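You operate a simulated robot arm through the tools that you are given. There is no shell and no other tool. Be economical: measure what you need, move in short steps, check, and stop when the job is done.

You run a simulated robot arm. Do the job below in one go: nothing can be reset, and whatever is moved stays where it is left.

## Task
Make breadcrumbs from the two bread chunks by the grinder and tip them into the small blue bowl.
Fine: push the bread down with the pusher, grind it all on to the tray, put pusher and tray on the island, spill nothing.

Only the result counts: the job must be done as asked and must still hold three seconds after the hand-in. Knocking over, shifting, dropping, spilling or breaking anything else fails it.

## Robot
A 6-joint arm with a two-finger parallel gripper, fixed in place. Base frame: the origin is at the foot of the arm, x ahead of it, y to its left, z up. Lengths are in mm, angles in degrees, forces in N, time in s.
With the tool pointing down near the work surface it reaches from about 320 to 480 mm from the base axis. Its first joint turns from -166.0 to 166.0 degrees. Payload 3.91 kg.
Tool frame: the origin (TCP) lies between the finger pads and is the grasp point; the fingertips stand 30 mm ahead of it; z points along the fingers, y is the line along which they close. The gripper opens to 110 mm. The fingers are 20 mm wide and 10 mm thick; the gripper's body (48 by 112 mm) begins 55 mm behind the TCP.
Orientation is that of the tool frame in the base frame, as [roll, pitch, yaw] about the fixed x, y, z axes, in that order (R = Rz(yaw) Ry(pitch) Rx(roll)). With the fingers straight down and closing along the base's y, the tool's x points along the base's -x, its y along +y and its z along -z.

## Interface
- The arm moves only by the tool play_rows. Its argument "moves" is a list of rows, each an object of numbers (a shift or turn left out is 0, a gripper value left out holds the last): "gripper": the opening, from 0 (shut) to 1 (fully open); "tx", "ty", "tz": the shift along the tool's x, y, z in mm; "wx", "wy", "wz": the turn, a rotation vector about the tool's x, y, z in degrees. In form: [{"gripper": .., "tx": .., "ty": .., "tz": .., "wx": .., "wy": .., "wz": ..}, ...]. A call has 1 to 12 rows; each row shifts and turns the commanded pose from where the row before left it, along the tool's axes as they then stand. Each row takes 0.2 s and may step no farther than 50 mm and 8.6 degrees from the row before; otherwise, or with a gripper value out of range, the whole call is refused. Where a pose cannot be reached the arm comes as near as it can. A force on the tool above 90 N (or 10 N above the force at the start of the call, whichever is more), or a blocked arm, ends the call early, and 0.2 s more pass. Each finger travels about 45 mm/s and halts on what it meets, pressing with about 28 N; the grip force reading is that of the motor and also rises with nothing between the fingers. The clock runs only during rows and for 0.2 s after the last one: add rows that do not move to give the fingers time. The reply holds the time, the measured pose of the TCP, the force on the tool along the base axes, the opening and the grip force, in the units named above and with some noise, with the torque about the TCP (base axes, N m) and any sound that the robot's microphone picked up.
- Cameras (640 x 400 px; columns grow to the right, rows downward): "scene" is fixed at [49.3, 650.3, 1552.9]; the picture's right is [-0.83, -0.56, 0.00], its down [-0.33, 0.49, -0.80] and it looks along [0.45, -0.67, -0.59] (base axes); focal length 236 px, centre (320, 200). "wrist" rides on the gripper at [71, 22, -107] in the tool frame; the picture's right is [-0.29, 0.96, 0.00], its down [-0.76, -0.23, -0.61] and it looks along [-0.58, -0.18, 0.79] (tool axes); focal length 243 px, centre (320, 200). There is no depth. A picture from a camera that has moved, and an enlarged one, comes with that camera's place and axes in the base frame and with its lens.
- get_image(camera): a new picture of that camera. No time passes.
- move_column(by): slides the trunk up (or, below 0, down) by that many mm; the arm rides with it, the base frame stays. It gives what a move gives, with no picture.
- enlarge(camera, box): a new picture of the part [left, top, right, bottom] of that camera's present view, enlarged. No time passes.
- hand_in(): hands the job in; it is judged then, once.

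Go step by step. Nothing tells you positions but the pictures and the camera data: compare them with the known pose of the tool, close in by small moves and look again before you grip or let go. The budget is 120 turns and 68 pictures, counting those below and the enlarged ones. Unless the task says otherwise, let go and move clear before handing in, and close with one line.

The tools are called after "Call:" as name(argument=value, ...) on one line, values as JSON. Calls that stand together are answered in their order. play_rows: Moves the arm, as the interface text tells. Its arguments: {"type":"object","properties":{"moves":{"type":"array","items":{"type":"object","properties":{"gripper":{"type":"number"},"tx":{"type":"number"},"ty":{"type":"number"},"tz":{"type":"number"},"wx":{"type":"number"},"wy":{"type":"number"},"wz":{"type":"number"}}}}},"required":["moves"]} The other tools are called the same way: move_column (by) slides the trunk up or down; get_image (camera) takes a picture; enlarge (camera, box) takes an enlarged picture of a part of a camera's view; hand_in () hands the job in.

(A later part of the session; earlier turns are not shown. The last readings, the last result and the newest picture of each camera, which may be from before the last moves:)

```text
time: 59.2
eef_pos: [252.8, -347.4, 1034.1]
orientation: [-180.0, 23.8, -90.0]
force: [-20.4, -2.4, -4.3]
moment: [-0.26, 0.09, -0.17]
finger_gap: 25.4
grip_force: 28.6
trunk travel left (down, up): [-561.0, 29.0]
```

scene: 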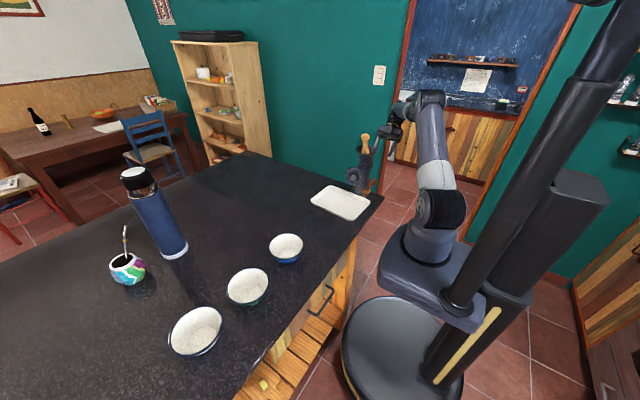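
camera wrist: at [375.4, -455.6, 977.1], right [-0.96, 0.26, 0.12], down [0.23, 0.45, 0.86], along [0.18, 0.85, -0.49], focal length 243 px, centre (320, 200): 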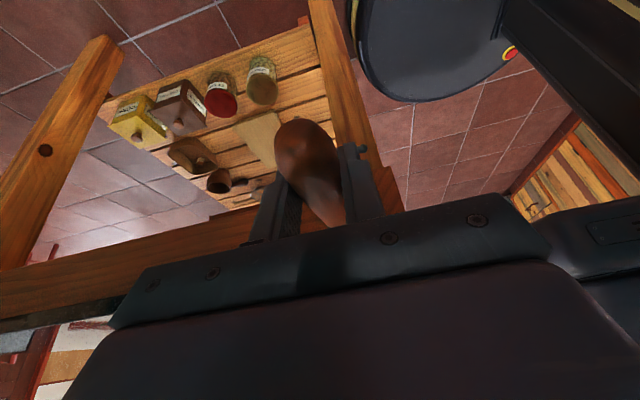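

Call:
play_rows(moves=[{"ty": 3.2, "tx": -16.6, "tz": -37.4}, {"ty": -9.9, "tx": -16.2, "tz": -36.3}, {"ty": -20.5, "tx": -14.4, "tz": -32.3}, {}])

Call:
get_image(camera="wrist")

```text
time: 60.2
eef_pos: [280.6, -346.3, 1150.3]
orientation: [-179.8, 23.9, -89.9]
force: [0.5, -4.0, -1.2]
moment: [-0.25, -0.01, -0.04]
finger_gap: 25.9
grip_force: 28.2
trunk travel left (down, up): [-561.0, 29.0]
```

```text
29 pictures are left
camera wrist: at [258.7, -455.1, 1219.2], right [-0.96, 0.26, 0.12], down [0.23, 0.45, 0.86], along [0.18, 0.85, -0.49], focal length 243 px, centre (320, 200)
```

wrist: 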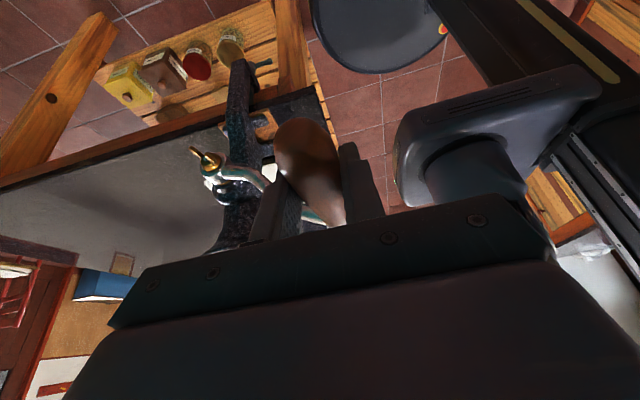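

The crank follows nicely. I'm continuing over the top.

Call:
play_rows(moves=[{"ty": -29.4, "tx": -11.6, "tz": -25.9}, {"ty": -36.1, "tx": -7.8, "tz": -17.5}, {"ty": -40, "tx": -3.5, "tz": -7.8}, {"ty": -40.9, "tx": 1.1, "tz": 2.6}, {"ty": -38.4, "tx": 5.7, "tz": 12.8}, {}])

```text
time: 61.6
eef_pos: [467.2, -344.7, 1187.1]
orientation: [-179.9, 24.0, -89.9]
force: [11.4, -4.2, 18.2]
moment: [0.06, -0.03, 0.11]
finger_gap: 25.5
grip_force: 28.2
trunk travel left (down, up): [-561.0, 29.0]
```

Call:
play_rows(moves=[{"ty": -33.6, "tx": 9.4, "tz": 21.2}, {"ty": -25.7, "tx": 13.1, "tz": 29.4}, {"ty": -15.3, "tx": 15.4, "tz": 34.6}, {"ty": -4.3, "tx": 16.6, "tz": 37.2}, {}])

Call:
enlarge(camera="scene", box=[300, 100, 420, 220])

```text
time: 62.8
eef_pos: [548.3, -345.3, 1049.4]
orientation: [179.9, 24.0, -90.0]
force: [37.0, 1.5, -4.7]
moment: [0.09, -0.01, 0.43]
finger_gap: 25.4
grip_force: 27.5
trunk travel left (down, up): [-561.0, 29.0]
```

```text
3.33 times, centred on (360, 160) of scene
camera zoom: at [49.3, 650.3, 1552.9], right [-0.83, -0.56, 0.0], down [-0.33, 0.49, -0.8], along [0.45, -0.67, -0.59], focal length 785 px, centre (187, 333)
```

zoom: 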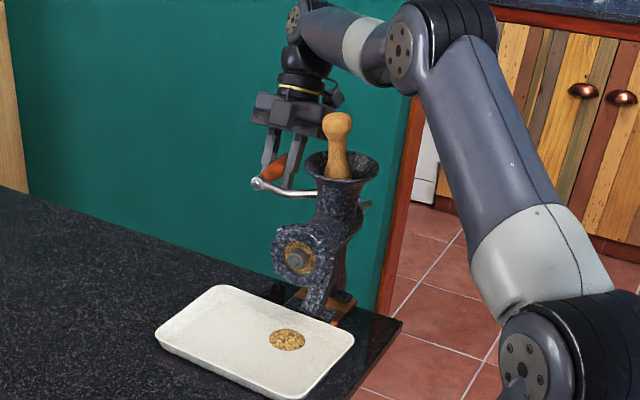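

Crumbs are landing well inside the tray. I'll use R≈149.5 about (400, 1057) and keep cranking.

Call:
play_rows(moves=[{"ty": 6.1, "tx": 15.7, "tz": 35.3}, {"ty": 18.2, "tx": 15.2, "tz": 34.2}, {"ty": 27.9, "tx": 12.6, "tz": 28.2}, {"ty": 35.3, "tx": 9, "tz": 20.2}, {"ty": 40, "tx": 4.7, "tz": 10.5}, {"ty": 41.6}, {}])

Call:
play_rows(moves=[{"ty": 40, "tx": -4.7, "tz": -10.5}, {"ty": 35.3, "tx": -9, "tz": -20.2}, {"ty": 27.9, "tx": -12.6, "tz": -28.2}, {"ty": 18.2, "tx": -15.2, "tz": -34.2}, {"ty": 7.2, "tx": -16.7, "tz": -37.5}, {}])

```text
time: 64.4
eef_pos: [374.9, -345.7, 911.6]
orientation: [179.7, 24.0, -90.1]
force: [-4.6, 11.7, -7.0]
moment: [0.85, 0.05, -0.08]
finger_gap: 25.4
grip_force: 28.4
trunk travel left (down, up): [-561.0, 29.0]
```

```text
time: 65.8
eef_pos: [250.9, -347.7, 1057.3]
orientation: [179.9, 23.9, -89.8]
force: [5.9, 16.5, 0.4]
moment: [0.02, -0.07, 0.06]
finger_gap: 25.8
grip_force: 28.4
trunk travel left (down, up): [-561.0, 29.0]
```

Low forces, so I continue.

Call:
play_rows(moves=[{"ty": -4.3, "tx": -16.8, "tz": -37.8}, {"ty": -15.6, "tx": -15.7, "tz": -35.3}, {"ty": -25.6, "tx": -13.3, "tz": -30}, {"ty": -33.7, "tx": -10, "tz": -22.4}, {"ty": -39.1, "tx": -5.8, "tz": -13}, {"ty": -41.6, "tx": -1.2, "tz": -2.6}, {"ty": -40.7, "tx": 3.5, "tz": 7.9}, {}])

Call:
play_rows(moves=[{"ty": -36.7, "tx": 8, "tz": 17.9}, {"ty": -30, "tx": 11.8, "tz": 26.5}, {"ty": -20.8, "tx": 14.7, "tz": 32.9}, {"ty": -10, "tx": 16.4, "tz": 36.9}, {"ty": 1.5, "tx": 16.9, "tz": 38}, {}])

Call:
enlarge(camera="scene", box=[300, 100, 420, 220])

```text
time: 67.6
eef_pos: [449.6, -347.4, 1202.2]
orientation: [-180.0, 23.8, -90.1]
force: [3.1, 4.9, 5.1]
moment: [-0.41, -0.02, -0.03]
finger_gap: 25.4
grip_force: 28.4
trunk travel left (down, up): [-561.0, 29.0]
```

```text
time: 69.0
eef_pos: [546.9, -345.1, 1030.7]
orientation: [179.9, 23.9, -90.0]
force: [40.2, 2.2, -9.1]
moment: [-0.55, -0.23, 0.33]
finger_gap: 25.7
grip_force: 28.0
trunk travel left (down, up): [-561.0, 29.0]
```

```text
3.33 times, centred on (360, 160) of scene
camera zoom: at [49.3, 650.3, 1552.9], right [-0.83, -0.56, 0.0], down [-0.33, 0.49, -0.8], along [0.45, -0.67, -0.59], focal length 785 px, centre (187, 333)
```

zoom: 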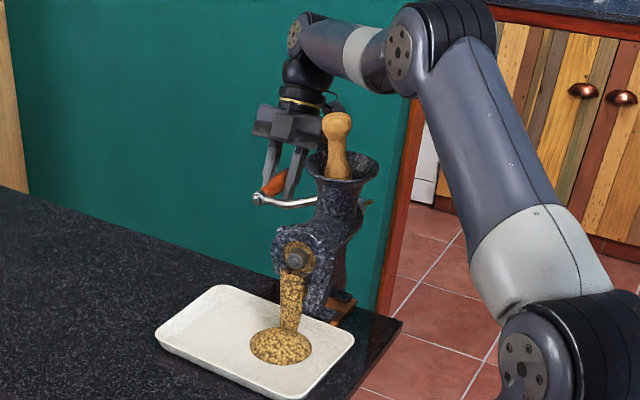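

A stream of crumbs is heaping in the tray. Another revolution.

Call:
play_rows(moves=[{"ty": 11.3, "tx": 16.1, "tz": 36.1}, {"ty": 23.3, "tx": 14, "tz": 31.5}, {"ty": 31.9, "tx": 10.9, "tz": 24.5}, {"ty": 38, "tx": 6.9, "tz": 15.4}, {"ty": 41.2, "tx": 2.4, "tz": 5.3}, {"ty": 41.2, "tx": -2.4, "tz": -5.3}, {"ty": 38, "tx": -6.9, "tz": -15.4}, {"ty": 31.9, "tx": -10.9, "tz": -24.5}, {"ty": 23.3, "tx": -14, "tz": -31.5}, {"ty": 12.8, "tx": -16.1, "tz": -36.1}, {"ty": 1.5, "tx": -16.9, "tz": -38}, {}])

Call:
play_rows(moves=[{"ty": -10, "tx": -16.4, "tz": -36.9}, {"ty": -20.8, "tx": -14.7, "tz": -32.9}, {"ty": -30, "tx": -11.8, "tz": -26.5}, {"ty": -36.7, "tx": -8, "tz": -17.9}, {"ty": -40.7, "tx": -3.5, "tz": -7.9}, {"ty": -41.6, "tx": 1.2, "tz": 2.6}, {"ty": -39.1, "tx": 5.8, "tz": 13}, {"ty": -33.7, "tx": 10, "tz": 22.4}, {"ty": -25.6, "tx": 13.3, "tz": 30}, {"ty": -15.6, "tx": 15.7, "tz": 35.3}, {"ty": -4.3, "tx": 16.8, "tz": 37.8}, {}])

Call:
enlarge(camera="scene", box=[300, 100, 420, 220])

```text
time: 71.6
eef_pos: [251.5, -348.5, 1079.1]
orientation: [180.0, 23.7, -89.9]
force: [8.4, 8.5, -1.0]
moment: [-0.62, -0.05, 0.04]
finger_gap: 25.7
grip_force: 28.2
trunk travel left (down, up): [-561.0, 29.0]
```

```text
time: 74.2
eef_pos: [549.0, -345.7, 1052.2]
orientation: [179.9, 24.2, -90.0]
force: [14.7, 10.2, -2.7]
moment: [0.85, -0.08, 0.21]
finger_gap: 25.3
grip_force: 28.2
trunk travel left (down, up): [-561.0, 29.0]
```

```text
3.33 times, centred on (360, 160) of scene
camera zoom: at [49.3, 650.3, 1552.9], right [-0.83, -0.56, 0.0], down [-0.33, 0.49, -0.8], along [0.45, -0.67, -0.59], focal length 785 px, centre (187, 333)
```

zoom: 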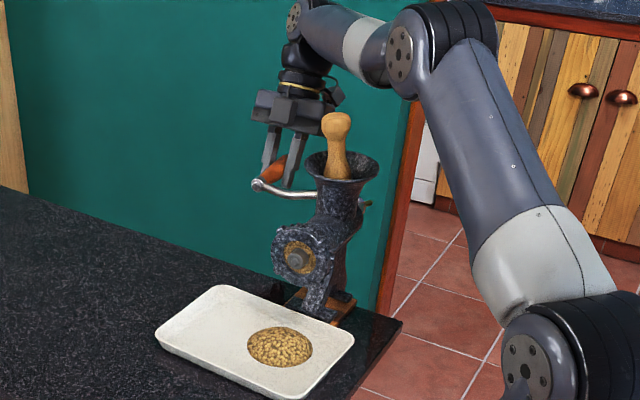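

The stream stopped, so the bread may be used up. One more full turn ending at the bottom will confirm whether the heap still grows.

Call:
play_rows(moves=[{"ty": 7.2, "tx": 16.7, "tz": 37.5}, {"ty": 18.2, "tx": 15.2, "tz": 34.2}, {"ty": 27.9, "tx": 12.6, "tz": 28.2}, {"ty": 35.3, "tx": 9, "tz": 20.2}, {"ty": 40, "tx": 4.7, "tz": 10.5}, {"ty": 41.6}, {"ty": 40, "tx": -4.7, "tz": -10.5}, {"ty": 35.3, "tx": -9, "tz": -20.2}, {"ty": 27.9, "tx": -12.6, "tz": -28.2}, {"ty": 18.2, "tx": -15.2, "tz": -34.2}, {"ty": 7.2, "tx": -16.7, "tz": -37.5}, {}])

Call:
play_rows(moves=[{"ty": -4.3, "tx": -16.8, "tz": -37.8}, {"ty": -15.6, "tx": -15.7, "tz": -35.3}, {"ty": -25.6, "tx": -13.3, "tz": -30}, {"ty": -33.7, "tx": -10, "tz": -22.4}, {"ty": -39.1, "tx": -5.8, "tz": -13}, {"ty": -41.6, "tx": -1.2, "tz": -2.6}, {"ty": -40.7, "tx": 3.5, "tz": 7.9}, {"ty": -36.7, "tx": 8, "tz": 17.9}, {"ty": -30, "tx": 11.8, "tz": 26.5}, {"ty": -20.8, "tx": 14.7, "tz": 32.9}, {"ty": -10, "tx": 16.4, "tz": 36.9}, {"ty": 1.5, "tx": 16.9, "tz": 38}])

Call:
play_rows(moves=[{"ty": 12.8, "tx": 16.1, "tz": 36.1}, {"ty": 23.3, "tx": 14, "tz": 31.5}, {"ty": 31.9, "tx": 10.9, "tz": 24.5}, {"ty": 38, "tx": 6.9, "tz": 15.4}, {"ty": 41.2, "tx": 2.4, "tz": 5.3}, {}])

Call:
enlarge(camera="scene", box=[300, 100, 420, 220])

```text
time: 76.8
eef_pos: [249.7, -346.8, 1054.7]
orientation: [-180.0, 23.9, -90.0]
force: [12.5, 17.9, 0.1]
moment: [-0.1, -0.09, 0.21]
finger_gap: 25.8
grip_force: 27.4
trunk travel left (down, up): [-561.0, 29.0]
```

```text
time: 79.4
eef_pos: [547.3, -347.6, 1035.0]
orientation: [179.9, 23.9, -90.0]
force: [14.8, 11.4, -4.1]
moment: [0.22, -0.12, 0.09]
finger_gap: 25.8
grip_force: 27.5
trunk travel left (down, up): [-561.0, 29.0]
```

```text
time: 80.8
eef_pos: [397.0, -348.0, 912.0]
orientation: [-180.0, 24.1, -90.0]
force: [-0.4, 20.4, -2.5]
moment: [0.8, 0.01, -0.01]
finger_gap: 25.9
grip_force: 27.7
trunk travel left (down, up): [-561.0, 29.0]
```

```text
3.33 times, centred on (360, 160) of scene
camera zoom: at [49.3, 650.3, 1552.9], right [-0.83, -0.56, 0.0], down [-0.33, 0.49, -0.8], along [0.45, -0.67, -0.59], focal length 785 px, centre (187, 333)
```

zoom: 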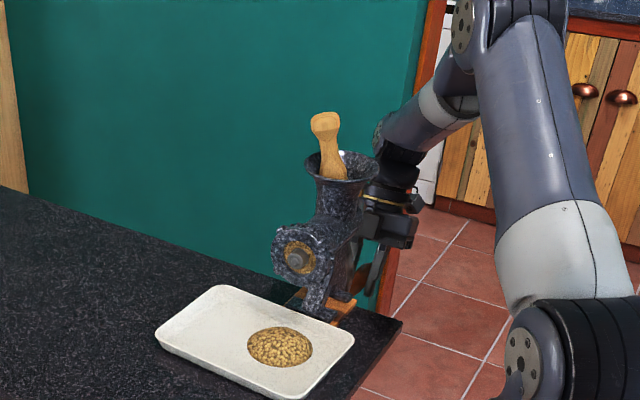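

The heap no longer grows. I'm releasing the handle at the bottom, backing out along the tool axis and straightening the tool.

Call:
play_rows(moves=[{"gripper": 0.55}, {}, {}, {}, {"tz": -40}, {"tz": -45}, {"tz": -45}, {"wy": 8}, {"wy": 8}, {"wy": 8}, {}])

Call:
play_rows(moves=[{"tz": -48}, {"tz": -48}, {"tz": -48}, {"tz": -48}, {"tz": -48}, {"tz": -30}, {"tx": -45}, {"tx": -45}, {"tx": -40}, {"tx": -40}, {}])

Call:
get_image(camera="wrist")

Call:
enlarge(camera="scene", box=[320, 90, 420, 210])

```text
time: 83.2
eef_pos: [397.7, -399.1, 1029.7]
orientation: [-180.0, -0.1, -90.0]
force: [0.3, 0.4, 0.6]
moment: [0.01, -0.01, 0.02]
finger_gap: 60.6
grip_force: 0.0
trunk travel left (down, up): [-561.0, 29.0]
```

```text
time: 85.6
eef_pos: [397.3, -228.7, 1301.2]
orientation: [180.0, -0.1, -89.9]
force: [0.4, -0.8, -0.4]
moment: [0.0, -0.01, 0.01]
finger_gap: 60.6
grip_force: 0.1
trunk travel left (down, up): [-561.0, 29.0]
```

```text
24 pictures are left
camera wrist: at [375.4, -299.7, 1408.0], right [-0.96, 0.29, 0.0], down [0.23, 0.76, 0.61], along [0.18, 0.58, -0.79], focal length 243 px, centre (320, 200)
```

wrist: 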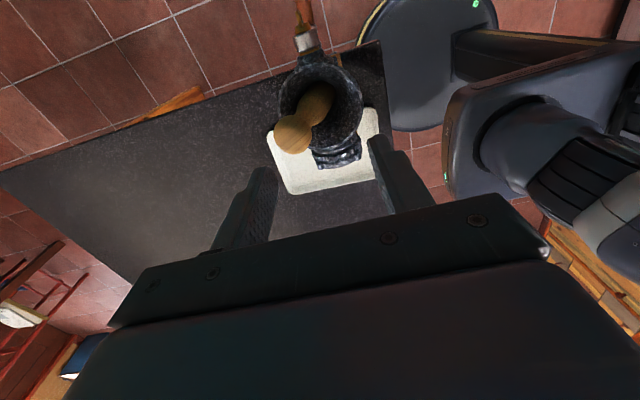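

```text
3.33 times, centred on (370, 150) of scene
camera zoom: at [49.3, 650.3, 1552.9], right [-0.83, -0.56, 0.0], down [-0.33, 0.49, -0.8], along [0.45, -0.67, -0.59], focal length 785 px, centre (153, 367)
```

zoom: 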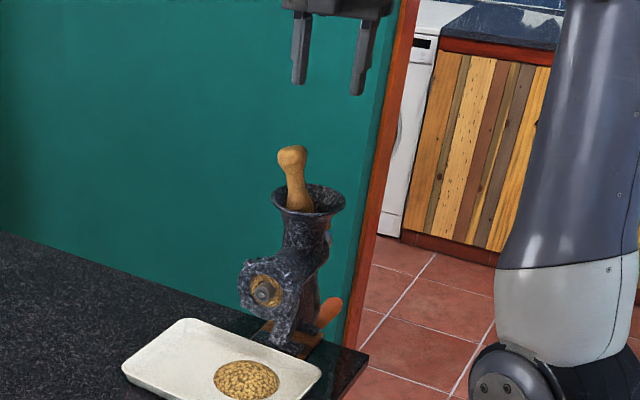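

The pusher now leans about 15° toward +x, with its head at about (428,−220,1184). I'll align the tool with its axis and check before gripping.

Call:
play_rows(moves=[{"tx": -3, "ty": -28.5, "tz": 10}, {"tx": -3, "ty": -28.5, "tz": 10}, {"wx": -7.5}, {"wx": -7.5}, {"tz": 45}, {}])

Call:
get_image(camera="wrist")

Call:
enlarge(camera="scene", box=[320, 90, 400, 160])

```text
time: 87.0
eef_pos: [443.4, -221.2, 1236.2]
orientation: [164.9, 0.0, -90.0]
force: [-1.1, 0.1, 0.1]
moment: [-0.02, 0.01, 0.0]
finger_gap: 60.4
grip_force: 0.1
trunk travel left (down, up): [-561.0, 29.0]
```

```text
22 pictures are left
camera wrist: at [449.5, -292.3, 1345.7], right [-0.92, 0.29, 0.25], down [0.38, 0.76, 0.53], along [-0.04, 0.58, -0.81], focal length 243 px, centre (320, 200)
```

wrist: 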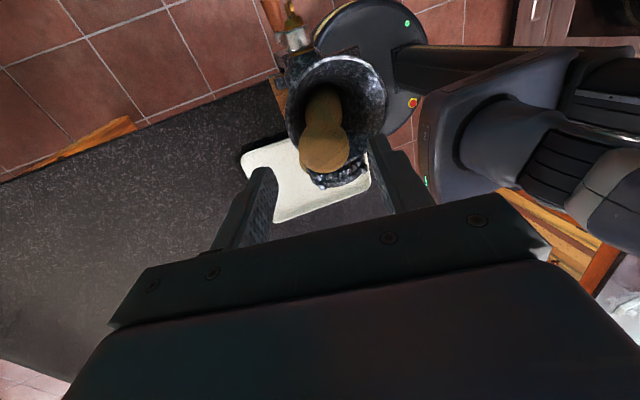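

```text
5.71 times, centred on (360, 125) of scene
camera zoom: at [49.3, 650.3, 1552.9], right [-0.83, -0.56, 0.0], down [-0.33, 0.49, -0.8], along [0.45, -0.67, -0.59], focal length 1346 px, centre (91, 629)
```

zoom: 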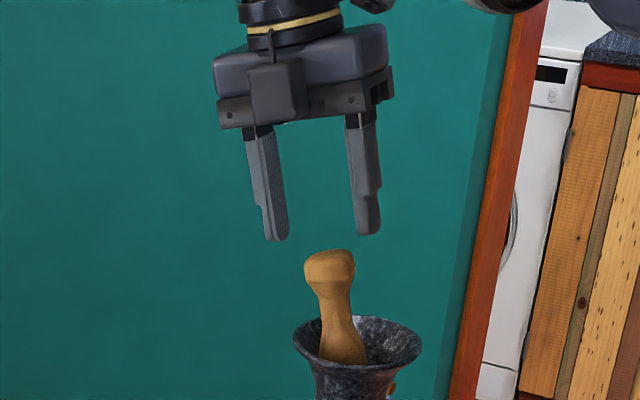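

Well aligned. I'm moving down the axis, gripping the head, and pulling back along the axis slowly.

Call:
play_rows(moves=[{"ty": 4, "tx": -2, "tz": 26}, {"tz": 27}, {}, {"gripper": 0.2}, {}, {}, {}, {"tz": -10}, {"tz": -15}, {}])

Call:
enlarge(camera="scene", box=[320, 90, 400, 160])

```text
time: 89.2
eef_pos: [433.0, -220.5, 1210.8]
orientation: [164.9, 0.0, -90.0]
force: [-1.5, -0.3, -0.4]
moment: [-0.01, 0.11, -0.01]
finger_gap: 34.9
grip_force: 27.8
trunk travel left (down, up): [-561.0, 29.0]
```

```text
5.71 times, centred on (360, 125) of scene
camera zoom: at [49.3, 650.3, 1552.9], right [-0.83, -0.56, 0.0], down [-0.33, 0.49, -0.8], along [0.45, -0.67, -0.59], focal length 1346 px, centre (91, 629)
```

zoom: 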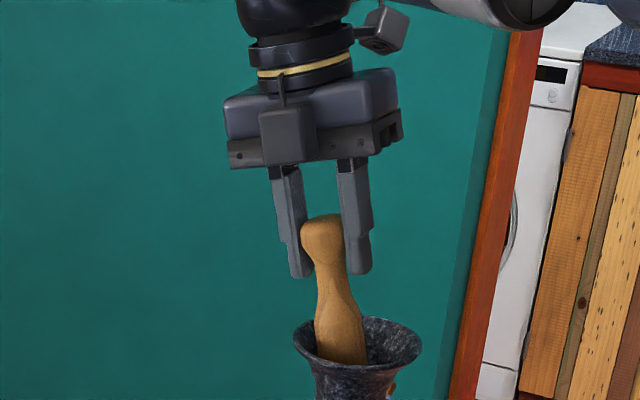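

The pusher is coming out cleanly. I'm pulling it fully clear, straightening the tool, and looking into the hopper.

Call:
play_rows(moves=[{"tz": -45}, {"tz": -48}, {}, {"wx": 7.5}, {"wx": 7.5}, {"ty": -45}, {"ty": -30}, {}])

Call:
get_image(camera="wrist")

```text
time: 91.0
eef_pos: [528.6, -219.7, 1292.6]
orientation: [-180.0, 0.0, -90.0]
force: [0.8, -1.1, -1.5]
moment: [0.01, 0.03, -0.02]
finger_gap: 34.7
grip_force: 27.6
out of reach, approached as far as the arm can: row 2
trunk travel left (down, up): [-561.0, 29.0]
```

```text
19 pictures are left
camera wrist: at [505.5, -290.8, 1399.7], right [-0.96, 0.29, 0.0], down [0.23, 0.76, 0.61], along [0.18, 0.58, -0.79], focal length 243 px, centre (320, 200)
```

wrist: 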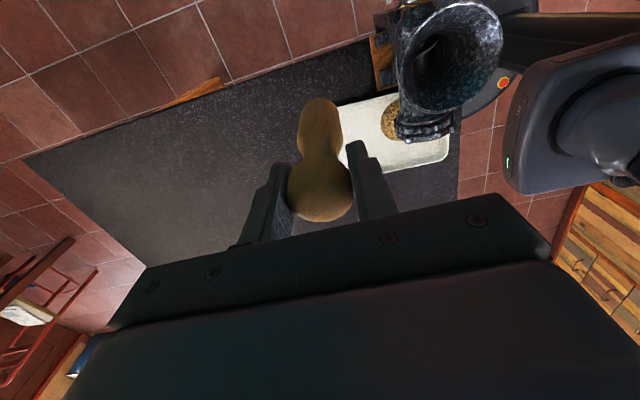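

The hopper is empty, so all the bread is ground. I'm carrying the pusher to a free spot near (620,−150).

Call:
play_rows(moves=[{"tx": -15, "ty": -20, "tz": 42}, {"tx": -18, "ty": -24, "tz": 38}, {"tx": -18, "ty": -24, "tz": 38}, {"tx": -19, "ty": -24, "tz": 38}, {"tz": 40}, {"tz": 30}, {}, {}])

Call:
enlarge(camera="scene", box=[260, 120, 380, 210])

```text
time: 92.8
eef_pos: [616.6, -152.8, 1069.6]
orientation: [179.8, 0.0, -90.0]
force: [-0.2, -0.6, -0.5]
moment: [-0.02, 0.01, 0.01]
finger_gap: 35.1
grip_force: 27.7
trunk travel left (down, up): [-561.0, 29.0]
```

```text
4.44 times, centred on (320, 165) of scene
camera zoom: at [49.3, 650.3, 1552.9], right [-0.83, -0.56, 0.0], down [-0.33, 0.49, -0.8], along [0.45, -0.67, -0.59], focal length 1047 px, centre (320, 356)
```

zoom: 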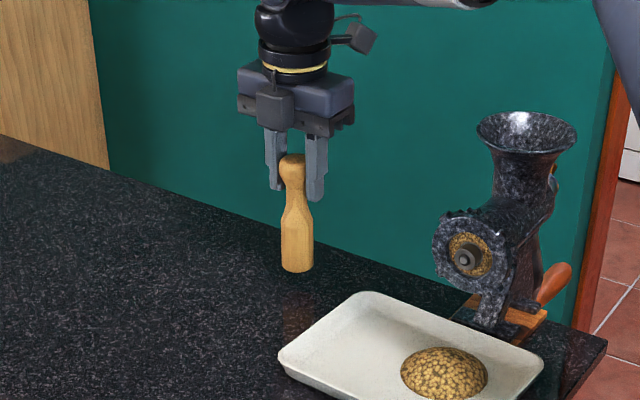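

Nearly upright with clear space below. I'm lowering gently until contact.

Call:
play_rows(moves=[{"tz": 10}, {"tz": 6}, {"tz": 4}, {"tz": 3}, {}])

```text
time: 94.0
eef_pos: [618.9, -151.3, 1046.0]
orientation: [-179.7, -0.1, -90.0]
force: [1.5, -0.4, 18.3]
moment: [0.09, -0.15, -0.04]
finger_gap: 34.7
grip_force: 28.3
trunk travel left (down, up): [-561.0, 29.0]
```

Contact made at 18 N. I'm releasing and rising clear.

Call:
play_rows(moves=[{"tz": -1}, {"gripper": 0.6}, {}, {}, {}, {"tz": -30}, {"tz": -40}, {"tz": -40}, {}])

Call:
enlarge(camera="scene", box=[270, 140, 390, 240])

Call:
get_image(camera="wrist")

```text
time: 96.0
eef_pos: [619.3, -151.2, 1155.8]
orientation: [-180.0, -0.1, -90.0]
force: [-0.2, 0.2, 0.1]
moment: [0.0, -0.02, -0.03]
finger_gap: 65.5
grip_force: 0.1
trunk travel left (down, up): [-561.0, 29.0]
```

```text
4.00 times, centred on (330, 190) of scene
camera zoom: at [49.3, 650.3, 1552.9], right [-0.83, -0.56, 0.0], down [-0.33, 0.49, -0.8], along [0.45, -0.67, -0.59], focal length 942 px, centre (280, 240)
```

zoom: 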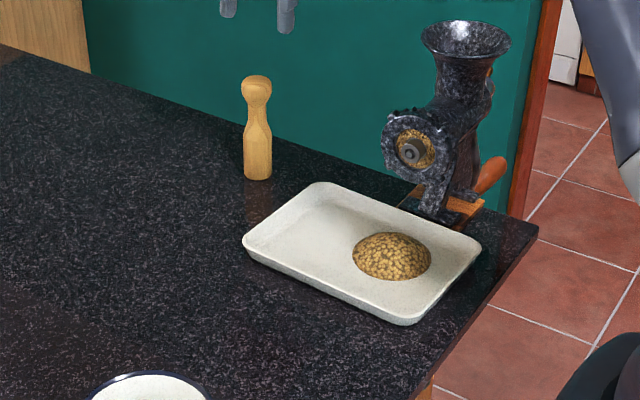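

```text
16 pictures are left
camera wrist: at [596.0, -221.7, 1262.8], right [-0.96, 0.29, 0.0], down [0.23, 0.76, 0.61], along [0.18, 0.58, -0.79], focal length 243 px, centre (320, 200)
```

wrist: 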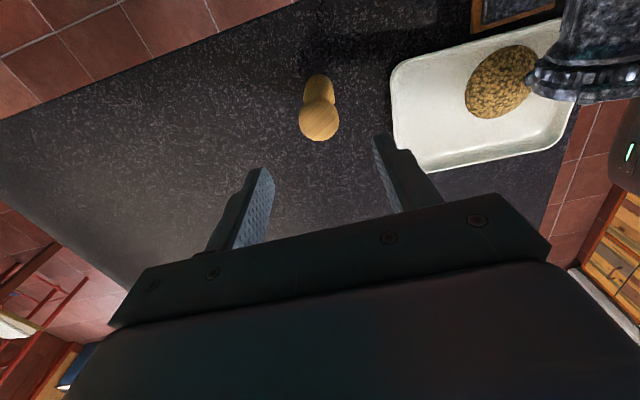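

The pusher stands upright on the island. Next I'm turning the gripper to close along y and moving over the tray's far long side.

Call:
play_rows(moves=[{"wz": 8.2}, {"wz": 8.2}, {"wz": 8.2}, {"wz": 8.2}, {"wz": 8.2}, {"wz": 8.2}, {"wz": 8.2}, {"wz": 8.2}, {"wz": 8.2}, {"wz": 8.2}, {"wz": 8}, {}])

Call:
play_rows(moves=[{"tx": 27.3, "ty": 31.6, "tz": 8, "gripper": 0.45}, {"tx": 27.3, "ty": 31.6, "tz": 8}, {"tx": 27.3, "ty": 31.6, "tz": 8}, {"tx": 27.3, "ty": 31.6, "tz": 8}, {"tx": 27.3, "ty": 31.6, "tz": 8}, {"tx": 27.3, "ty": 31.6, "tz": 8}, {"tx": 27.3, "ty": 31.6, "tz": 8}, {}, {}])

Call:
get_image(camera="wrist")

```text
time: 98.6
eef_pos: [619.6, -150.7, 1155.4]
orientation: [-180.0, 0.0, 179.9]
force: [0.1, -0.4, -0.2]
moment: [0.0, -0.01, -0.02]
finger_gap: 65.7
grip_force: 0.0
trunk travel left (down, up): [-561.0, 29.0]
```

```text
time: 100.6
eef_pos: [428.5, 70.2, 1098.1]
orientation: [-180.0, 0.1, -179.9]
force: [0.1, -0.7, 0.9]
moment: [0.0, 0.02, 0.0]
finger_gap: 49.5
grip_force: 0.0
trunk travel left (down, up): [-561.0, 29.0]
```

```text
15 pictures are left
camera wrist: at [356.4, 91.9, 1205.6], right [0.29, 0.96, 0.0], down [0.76, -0.23, 0.61], along [0.58, -0.18, -0.79], focal length 243 px, centre (320, 200)
```

wrist: 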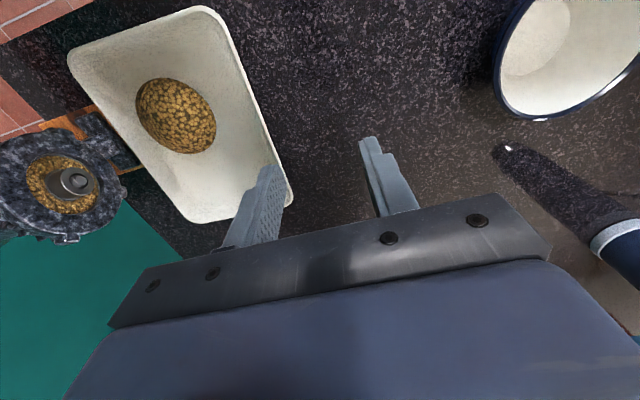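

The tray is turned about −4° with its far rim at y≈9 at x=428, and the bowl is centred at about (433,275) with its rim at z≈977. I'm tilting the tool 20° to match the tray wall and approaching the rim.

Call:
play_rows(moves=[{"wz": 4, "gripper": 0.25}, {"wx": 7}, {"wx": 7}, {"wx": 6}, {"ty": -4.6, "tz": 37.7}, {"ty": -4.6, "tz": 37.7}, {}, {}])

Call:
get_image(camera="wrist")

```text
time: 102.4
eef_pos: [424.9, 36.0, 1030.4]
orientation: [-159.9, 0.0, 176.1]
force: [1.3, 0.2, -1.2]
moment: [-0.01, 0.0, -0.01]
finger_gap: 27.3
grip_force: 0.0
trunk travel left (down, up): [-561.0, 29.0]
```

```text
14 pictures are left
camera wrist: at [356.8, 98.0, 1124.4], right [0.35, 0.88, -0.33], down [0.76, -0.06, 0.65], along [0.55, -0.48, -0.69], focal length 243 px, centre (320, 200)
```

wrist: 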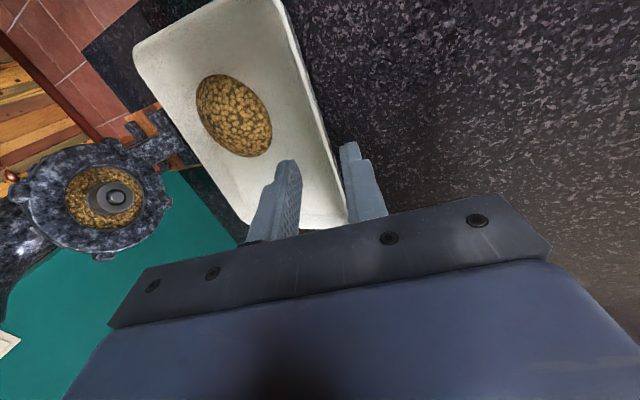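

The rim passes between the fingers. I'm advancing along the tool axis.

Call:
play_rows(moves=[{"ty": 1, "tz": 25}, {"tz": 20}, {"tz": 10}, {}])

Call:
get_image(camera="wrist")

```text
time: 103.4
eef_pos: [425.6, 19.1, 978.8]
orientation: [-159.8, 0.0, 175.9]
force: [-0.1, -0.1, -0.1]
moment: [-0.01, -0.02, 0.01]
finger_gap: 27.6
grip_force: 0.0
trunk travel left (down, up): [-561.0, 29.0]
```

```text
13 pictures are left
camera wrist: at [357.1, 79.8, 1072.7], right [0.35, 0.88, -0.33], down [0.76, -0.06, 0.65], along [0.55, -0.48, -0.69], focal length 243 px, centre (320, 200)
```

wrist: 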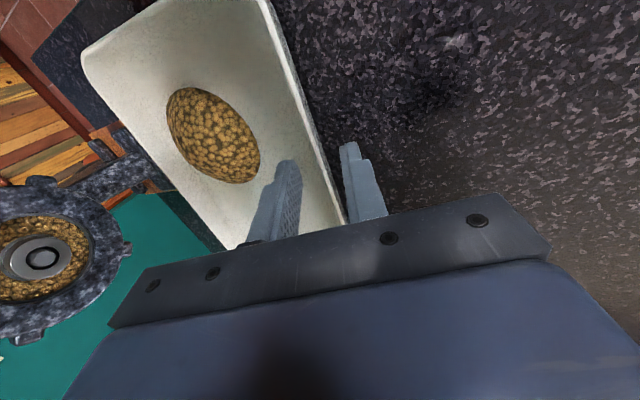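

The rim is nearer the outer finger, so I'm shifting 5 mm outward, going slightly deeper, and closing.

Call:
play_rows(moves=[{"ty": 5}, {"tz": 3}, {}, {"gripper": 0}, {}, {}, {}, {}])

Call:
get_image(camera="wrist")

```text
time: 105.2
eef_pos: [426.3, 20.9, 973.9]
orientation: [-160.2, 0.0, 176.1]
force: [0.7, -1.2, 1.3]
moment: [0.15, 0.28, 0.2]
finger_gap: 3.6
grip_force: 27.7
trunk travel left (down, up): [-561.0, 29.0]
```

```text
12 pictures are left
camera wrist: at [358.2, 83.7, 1067.5], right [0.35, 0.88, -0.33], down [0.76, -0.06, 0.65], along [0.55, -0.48, -0.69], focal length 243 px, centre (320, 200)
```

wrist: 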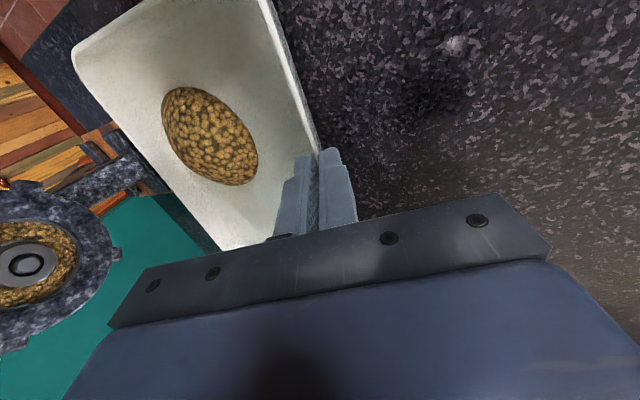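

The wall is gripped (3.6 mm). A trial lift of 12 mm will show any sag.

Call:
play_rows(moves=[{"ty": -2, "tz": -5.6}, {"ty": -2.1, "tz": -5.7}, {}])

Call:
enlarge(camera="scene", box=[290, 150, 400, 230])

```text
time: 106.0
eef_pos: [425.8, 21.4, 986.7]
orientation: [-159.9, 0.0, 176.0]
force: [-0.7, -0.9, -2.2]
moment: [0.2, 0.06, -0.15]
finger_gap: 3.9
grip_force: 27.6
trunk travel left (down, up): [-561.0, 29.0]
```

```text
5.00 times, centred on (345, 190) of scene
camera zoom: at [49.3, 650.3, 1552.9], right [-0.83, -0.56, 0.0], down [-0.33, 0.49, -0.8], along [0.45, -0.67, -0.59], focal length 1177 px, centre (195, 250)
```

zoom: 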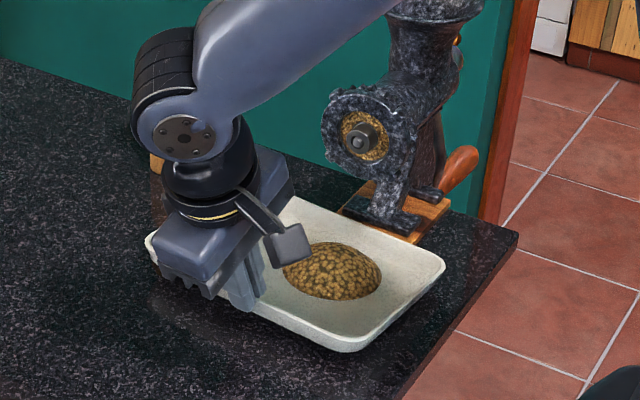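

The tray lifts level and the heap is undisturbed. I'm taking it out from under the grinder toward +y, then up a bit, in gentle steps.

Call:
play_rows(moves=[{"ty": 20, "tz": -10}, {"ty": 26, "tz": -14}, {"ty": 26, "tz": -14}, {"ty": 26, "tz": -14}, {"ty": 24, "tz": -14}, {"ty": 10, "tz": -25}, {"ty": 0, "tz": -28}, {"ty": 0, "tz": -28, "wz": -2}, {"wz": -2}, {}])

Call:
get_image(camera="wrist")

```text
time: 108.2
eef_pos: [438.4, 195.9, 1077.7]
orientation: [-160.0, -1.5, 179.9]
force: [-0.3, -0.7, -0.7]
moment: [0.04, 0.03, 0.0]
finger_gap: 0.1
grip_force: 27.9
trunk travel left (down, up): [-561.0, 29.0]
```

```text
10 pictures are left
camera wrist: at [368.6, 253.5, 1172.7], right [0.29, 0.9, -0.33], down [0.78, -0.01, 0.63], along [0.56, -0.44, -0.7], focal length 243 px, centre (320, 200)
```

wrist: 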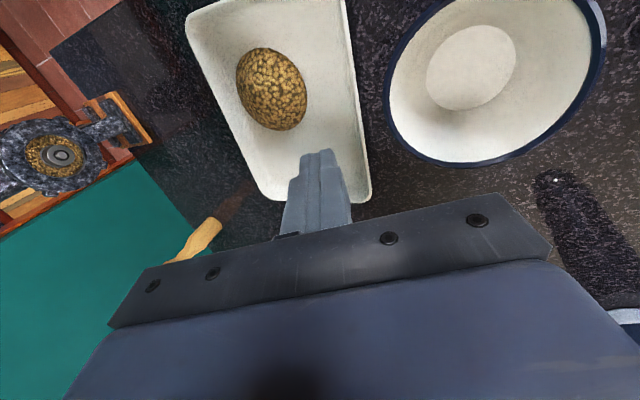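

The tray has slipped out of the fingers. I'll check how it lies.

Call:
enlarge(camera="scene", box=[250, 150, 400, 270])

```text
3.33 times, centred on (325, 210) of scene
camera zoom: at [49.3, 650.3, 1552.9], right [-0.83, -0.56, 0.0], down [-0.33, 0.49, -0.8], along [0.45, -0.67, -0.59], focal length 785 px, centre (303, 167)
```

zoom: 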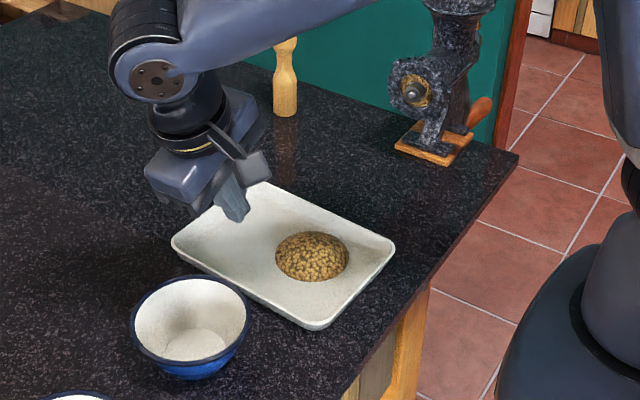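

The tray is flat on the island at y≈43–187 with the crumbs intact, next to the bowl. I'll regrip deeper with a narrow opening and move far more slowly.

Call:
play_rows(moves=[{"wz": 4.5, "gripper": 0.16}, {"tx": 3.2, "ty": 18.7, "tz": 20}, {"tx": 3.2, "ty": 18.7, "tz": 31}, {}, {}])

Call:
get_image(camera="wrist")

```text
time: 109.4
eef_pos: [433.8, 213.9, 1017.4]
orientation: [-160.0, 0.2, 175.5]
force: [0.4, -4.8, 11.3]
moment: [-0.1, -0.06, -0.01]
finger_gap: 13.3
grip_force: 0.0
trunk travel left (down, up): [-561.0, 29.0]
```

```text
8 pictures are left
camera wrist: at [365.3, 275.9, 1110.1], right [0.36, 0.87, -0.33], down [0.75, -0.07, 0.65], along [0.55, -0.48, -0.68], focal length 243 px, centre (320, 200)
```

wrist: 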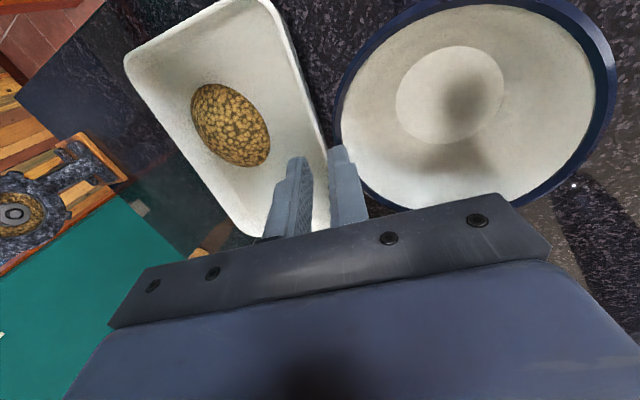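

A finger is touching the bowl rim (11 N). I'm backing off straight away.

Call:
play_rows(moves=[{"tz": -6}, {"tz": -25}, {"tz": -25}, {}])

Call:
enlarge(camera="scene", box=[240, 190, 360, 290])

```text
time: 110.4
eef_pos: [433.6, 233.9, 1070.3]
orientation: [-160.0, 0.2, 175.5]
force: [-0.4, -0.7, -0.4]
moment: [0.03, 0.0, 0.0]
finger_gap: 17.4
grip_force: 0.1
trunk travel left (down, up): [-561.0, 29.0]
```

```text
4.00 times, centred on (300, 240) of scene
camera zoom: at [49.3, 650.3, 1552.9], right [-0.83, -0.56, 0.0], down [-0.33, 0.49, -0.8], along [0.45, -0.67, -0.59], focal length 942 px, centre (400, 40)
```

zoom: 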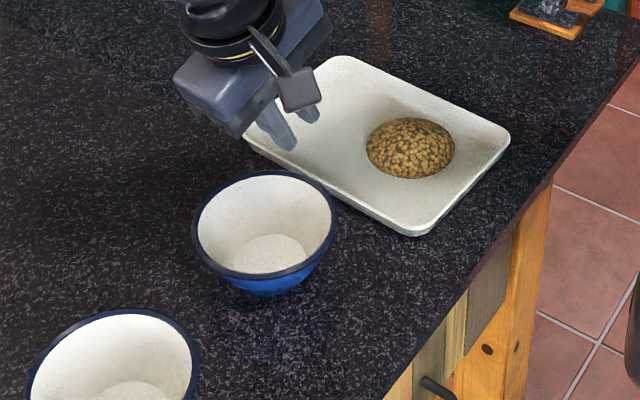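

The bowl hasn't moved. I'll pinch the tray's long side at x≈495, clear of the bowl, and drag the tray back along the table to make room.

Call:
play_rows(moves=[{"tx": -31, "gripper": 0.22}, {"tx": -31}, {"ty": -1, "tz": 28}, {"ty": -1, "tz": 27}, {}, {}])

Call:
get_image(camera="wrist")

```text
time: 111.8
eef_pos: [495.3, 208.1, 1018.7]
orientation: [-159.9, 0.2, 175.5]
force: [-0.6, -0.4, 0.4]
moment: [0.0, 0.0, 0.0]
finger_gap: 24.4
grip_force: 0.0
trunk travel left (down, up): [-561.0, 29.0]
```

```text
6 pictures are left
camera wrist: at [425.8, 269.1, 1112.4], right [0.36, 0.87, -0.33], down [0.76, -0.07, 0.65], along [0.55, -0.48, -0.68], focal length 243 px, centre (320, 200)
```

wrist: 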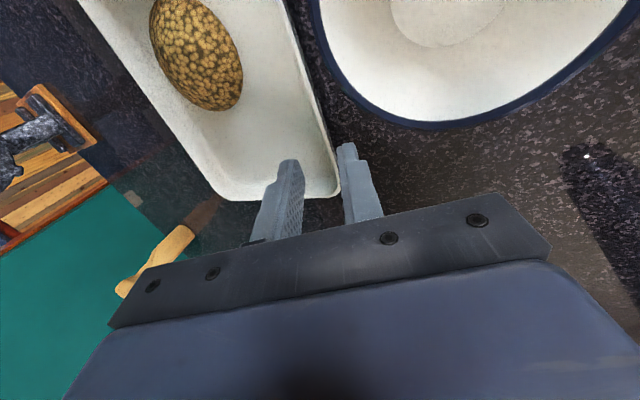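

I'm adjusting 5 mm outward and advancing to the rim, then pinching.

Call:
play_rows(moves=[{"ty": 5}, {"tz": 20}, {"tz": 15}, {"tz": 10}, {}, {"gripper": 0}, {}, {}, {}])

```text
time: 113.8
eef_pos: [492.2, 196.2, 976.1]
orientation: [-159.9, 0.2, 175.6]
force: [-0.4, -2.7, 2.8]
moment: [0.0, 0.68, 0.35]
finger_gap: 3.5
grip_force: 27.6
trunk travel left (down, up): [-561.0, 29.0]
```

Gripped. Dragging slowly toward −y along the table.

Call:
play_rows(moves=[{"ty": -8.9, "tz": 3.2}, {"ty": -8.9, "tz": 3.2}, {"ty": -8.9, "tz": 3.2}, {"ty": -8.9, "tz": 3.2}, {"ty": -8.9, "tz": 3.2}, {"ty": -8.9, "tz": 3.2}, {"ty": -8.9, "tz": 3.2}, {"ty": -8.9, "tz": 3.2}, {"ty": -8.9, "tz": 3.2}, {}])

```text
time: 116.0
eef_pos: [487.3, 111.0, 976.2]
orientation: [-160.0, 0.1, 175.6]
force: [0.8, 1.4, -0.6]
moment: [0.1, -0.14, -0.04]
finger_gap: 3.3
grip_force: 27.5
trunk travel left (down, up): [-561.0, 29.0]
```

The tray moved with the grip. I'm releasing, shifting 49 mm along the rim to the tray's middle, and regripping 5 mm deeper.

Call:
play_rows(moves=[{"gripper": 0.17}, {}, {}, {"tz": -15}, {"tz": -15}, {"tx": 25}, {"tx": 24}, {}, {"tz": 15}, {"tz": 12}, {}])

```text
time: 118.4
eef_pos: [437.4, 115.0, 978.7]
orientation: [-160.0, 0.3, 175.7]
force: [0.2, 0.6, -0.4]
moment: [0.04, -0.01, -0.01]
finger_gap: 18.7
grip_force: 0.0
trunk travel left (down, up): [-561.0, 29.0]
```

Call:
play_rows(moves=[{"tz": 4}, {"tz": 4}, {}])

Call:
enlarge(camera="wrist", box=[120, 0, 440, 220])

```text
time: 119.2
eef_pos: [439.0, 114.3, 971.2]
orientation: [-159.9, 0.3, 175.6]
force: [-0.6, 0.5, -1.2]
moment: [-0.02, 0.02, -0.02]
finger_gap: 18.7
grip_force: 0.2
trunk travel left (down, up): [-561.0, 29.0]
```

```text
1.82 times, centred on (280, 110) of wrist
camera zoom: at [370.7, 176.2, 1064.6], right [0.36, 0.87, -0.33], down [0.76, -0.07, 0.65], along [0.55, -0.48, -0.68], focal length 441 px, centre (393, 364)
```

zoom: 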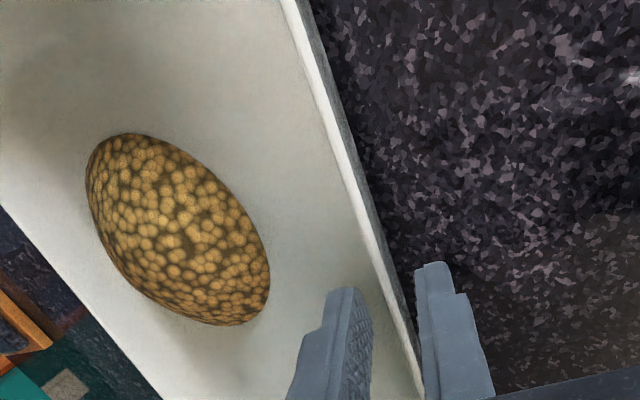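

The rim is between the fingers. I'm shifting 3 mm outward and closing, followed by a slow lift.

Call:
play_rows(moves=[{"ty": 3}, {"gripper": 0}, {}, {}, {}, {}, {"ty": -1, "tz": -2.8}, {"ty": -1, "tz": -2.8}, {"ty": -1, "tz": -2.8}, {"ty": -1, "tz": -2.8}, {}])

```text
time: 121.6
eef_pos: [437.9, 115.9, 982.1]
orientation: [-160.0, 0.1, 175.6]
force: [0.8, 0.0, -2.2]
moment: [0.2, -0.05, 0.03]
finger_gap: 3.4
grip_force: 28.5
trunk travel left (down, up): [-561.0, 29.0]
```

Held firmly (gap 3.4, load 2.2 N, balanced). I'm continuing the slow lift.

Call:
play_rows(moves=[{"ty": -1, "tz": -2.8}, {"ty": -1.7, "tz": -4.7}, {"ty": -2.2, "tz": -6.1}, {"ty": -2.4, "tz": -6.6}, {"ty": -2.4, "tz": -6.6}, {"ty": -2.4, "tz": -6.6}, {"ty": -2.4, "tz": -6.6}, {"ty": -2.2, "tz": -6.1}, {"ty": -1.7, "tz": -4.7}, {"ty": -1, "tz": -2.8}, {}])

```text
time: 124.0
eef_pos: [437.7, 116.3, 1040.0]
orientation: [-160.0, 0.3, 175.5]
force: [0.0, -0.3, -2.6]
moment: [0.2, -0.03, 0.0]
finger_gap: 3.5
grip_force: 28.1
trunk travel left (down, up): [-561.0, 29.0]
```

The tray is secure. I'm carrying it slowly up and toward the bowl.

Call:
play_rows(moves=[{"tx": -0.44, "ty": 3.1, "tz": -2.5}, {"tx": -0.78, "ty": 5.4, "tz": -4.3}, {"tx": -1.1, "ty": 7.8, "tz": -6.2}, {"tx": -1.2, "ty": 8.5, "tz": -6.8}, {"tx": -1.2, "ty": 8.5, "tz": -6.8}, {"tx": -1.2, "ty": 8.5, "tz": -6.8}, {"tx": -1.2, "ty": 8.5, "tz": -6.8}, {"tx": -1.2, "ty": 8.5, "tz": -6.8}, {"tx": -1.2, "ty": 8.5, "tz": -6.8}, {"tx": -1.2, "ty": 8.5, "tz": -6.8}, {"tx": -0.8, "ty": 5.4, "tz": -4.3}, {"tx": -0.4, "ty": 3.1, "tz": -2.5}])

Call:
play_rows(moves=[{"tx": -0.44, "ty": 3.1, "tz": -2.5}, {"tx": -0.78, "ty": 5.4, "tz": -4.3}, {"tx": -1.1, "ty": 7.8, "tz": -6.2}, {"tx": -1.2, "ty": 8.5, "tz": -6.8}, {"tx": -1.2, "ty": 8.5, "tz": -6.8}, {"tx": -1.2, "ty": 8.5, "tz": -6.8}, {"tx": -1.2, "ty": 8.5, "tz": -6.8}, {"tx": -1.2, "ty": 8.5, "tz": -6.8}, {"tx": -1.2, "ty": 8.5, "tz": -6.8}, {"tx": -1.2, "ty": 8.5, "tz": -6.8}, {"tx": -0.8, "ty": 5.4, "tz": -4.3}, {"tx": -0.4, "ty": 3.1, "tz": -2.5}])

```text
time: 126.6
eef_pos: [458.9, 218.3, 1073.1]
orientation: [-160.0, 0.1, 175.4]
force: [0.1, -0.6, -2.4]
moment: [0.22, -0.01, -0.02]
finger_gap: 3.6
grip_force: 28.3
trunk travel left (down, up): [-561.0, 29.0]
```

```text
time: 129.2
eef_pos: [477.3, 320.1, 1107.8]
orientation: [-160.0, 0.2, 175.6]
force: [-0.1, -0.6, -2.9]
moment: [0.25, -0.01, 0.01]
finger_gap: 3.4
grip_force: 28.2
trunk travel left (down, up): [-561.0, 29.0]
```

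Held well. Now a gentle pre-tilt of 15° toward the pouring corner, which is too little for the crumbs to slide.

Call:
play_rows(moves=[{"wx": -1.6, "wy": -1.8, "wz": 0.66}, {"wx": -1.92, "wy": -2.17, "wz": 0.79}, {"wx": -1.92, "wy": -2.17, "wz": 0.79}, {"wx": -1.92, "wy": -2.17, "wz": 0.79}, {"wx": -1.6, "wy": -1.8, "wz": 0.66}, {"wx": -0.64, "wy": -0.72, "wz": 0.26}, {}])

```text
time: 130.8
eef_pos: [477.8, 319.0, 1108.5]
orientation: [-169.7, 11.6, 174.6]
force: [0.2, 0.1, -1.6]
moment: [0.19, 0.01, 0.01]
finger_gap: 3.4
grip_force: 28.3
trunk travel left (down, up): [-561.0, 29.0]
```

Call:
play_rows(moves=[{"tx": -1.6, "ty": 4.7, "tz": -0.8}, {"tx": -2.5, "ty": 7.5, "tz": -1.25}, {"tx": -3.15, "ty": 9.4, "tz": -1.56}, {"tx": -3.45, "ty": 10.3, "tz": -1.7}, {"tx": -3.45, "ty": 10.3, "tz": -1.7}, {"tx": -3.45, "ty": 10.3, "tz": -1.7}, {"tx": -3.45, "ty": 10.3, "tz": -1.7}, {"tx": -3.45, "ty": 10.3, "tz": -1.7}, {"tx": -3.15, "ty": 9.4, "tz": -1.56}, {"tx": -2.5, "ty": 7.5, "tz": -1.25}, {"tx": -1.6, "ty": 4.7, "tz": -0.8}, {}])

Call:
enlarge(camera="scene", box=[220, 160, 360, 290])

```text
time: 133.4
eef_pos: [518.7, 412.1, 1112.5]
orientation: [-169.8, 11.6, 174.6]
force: [-0.2, -0.1, -2.8]
moment: [0.19, -0.01, -0.01]
finger_gap: 3.4
grip_force: 27.7
trunk travel left (down, up): [-561.0, 29.0]
```

```text
3.08 times, centred on (290, 225) of scene
camera zoom: at [49.3, 650.3, 1552.9], right [-0.83, -0.56, 0.0], down [-0.33, 0.49, -0.8], along [0.45, -0.67, -0.59], focal length 725 px, centre (412, 123)
```

zoom: 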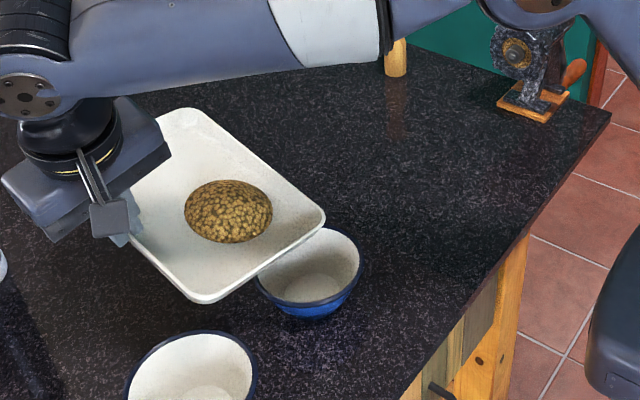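

The corner is over the bowl and the heap still sits. I'm tilting on slowly to 30°, then 40° while keeping the lip over the bowl.

Call:
play_rows(moves=[{"wx": -1.28, "wy": -1.45, "wz": 0.53}, {"wx": -1.92, "wy": -2.17, "wz": 0.79}, {"wx": -1.92, "wy": -2.17, "wz": 0.79}, {"wx": -1.92, "wy": -2.17, "wz": 0.79}, {"wx": -1.6, "wy": -1.8, "wz": 0.66}, {"wx": -0.96, "wy": -1.08, "wz": 0.4}, {}])

Call:
play_rows(moves=[{"wx": -1.28, "wy": -1.45, "wz": 0.53, "tx": 0.5, "ty": -2.6, "tz": -5.6}, {"wx": -1.28, "wy": -1.45, "wz": 0.53, "tx": 0.5, "ty": -2.6, "tz": -5.6}, {"wx": -1.28, "wy": -1.45, "wz": 0.53, "tx": 0.5, "ty": -2.6, "tz": -5.6}, {"wx": -1.28, "wy": -1.45, "wz": 0.53, "tx": 0.5, "ty": -2.6, "tz": -5.6}, {"wx": -1.28, "wy": -1.45, "wz": 0.53, "tx": 0.5, "ty": -2.6, "tz": -5.6}, {}, {}, {}])

Call:
enlarge(camera="scene", box=[220, 160, 360, 290])

```text
time: 135.0
eef_pos: [517.5, 411.3, 1114.5]
orientation: [179.8, 22.9, 171.5]
force: [0.2, 0.8, -3.1]
moment: [0.17, 0.05, -0.03]
finger_gap: 3.5
grip_force: 28.7
trunk travel left (down, up): [-561.0, 29.0]
```

```text
time: 136.8
eef_pos: [501.8, 400.3, 1136.0]
orientation: [171.9, 29.7, 167.8]
force: [0.6, -0.2, -1.3]
moment: [0.18, 0.07, -0.05]
finger_gap: 3.6
grip_force: 28.4
trunk travel left (down, up): [-561.0, 29.0]
```

```text
3.08 times, centred on (290, 225) of scene
camera zoom: at [49.3, 650.3, 1552.9], right [-0.83, -0.56, 0.0], down [-0.33, 0.49, -0.8], along [0.45, -0.67, -0.59], focal length 725 px, centre (412, 123)
```

zoom: 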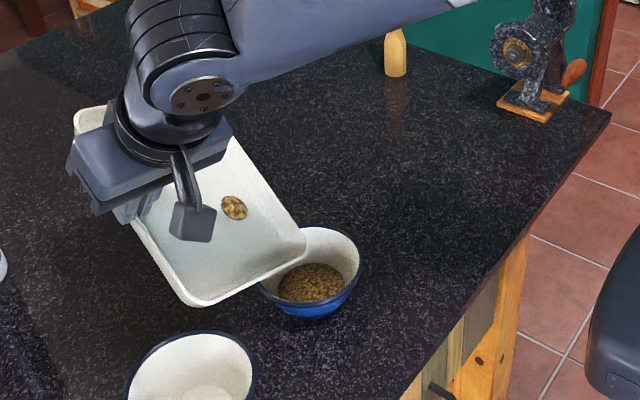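

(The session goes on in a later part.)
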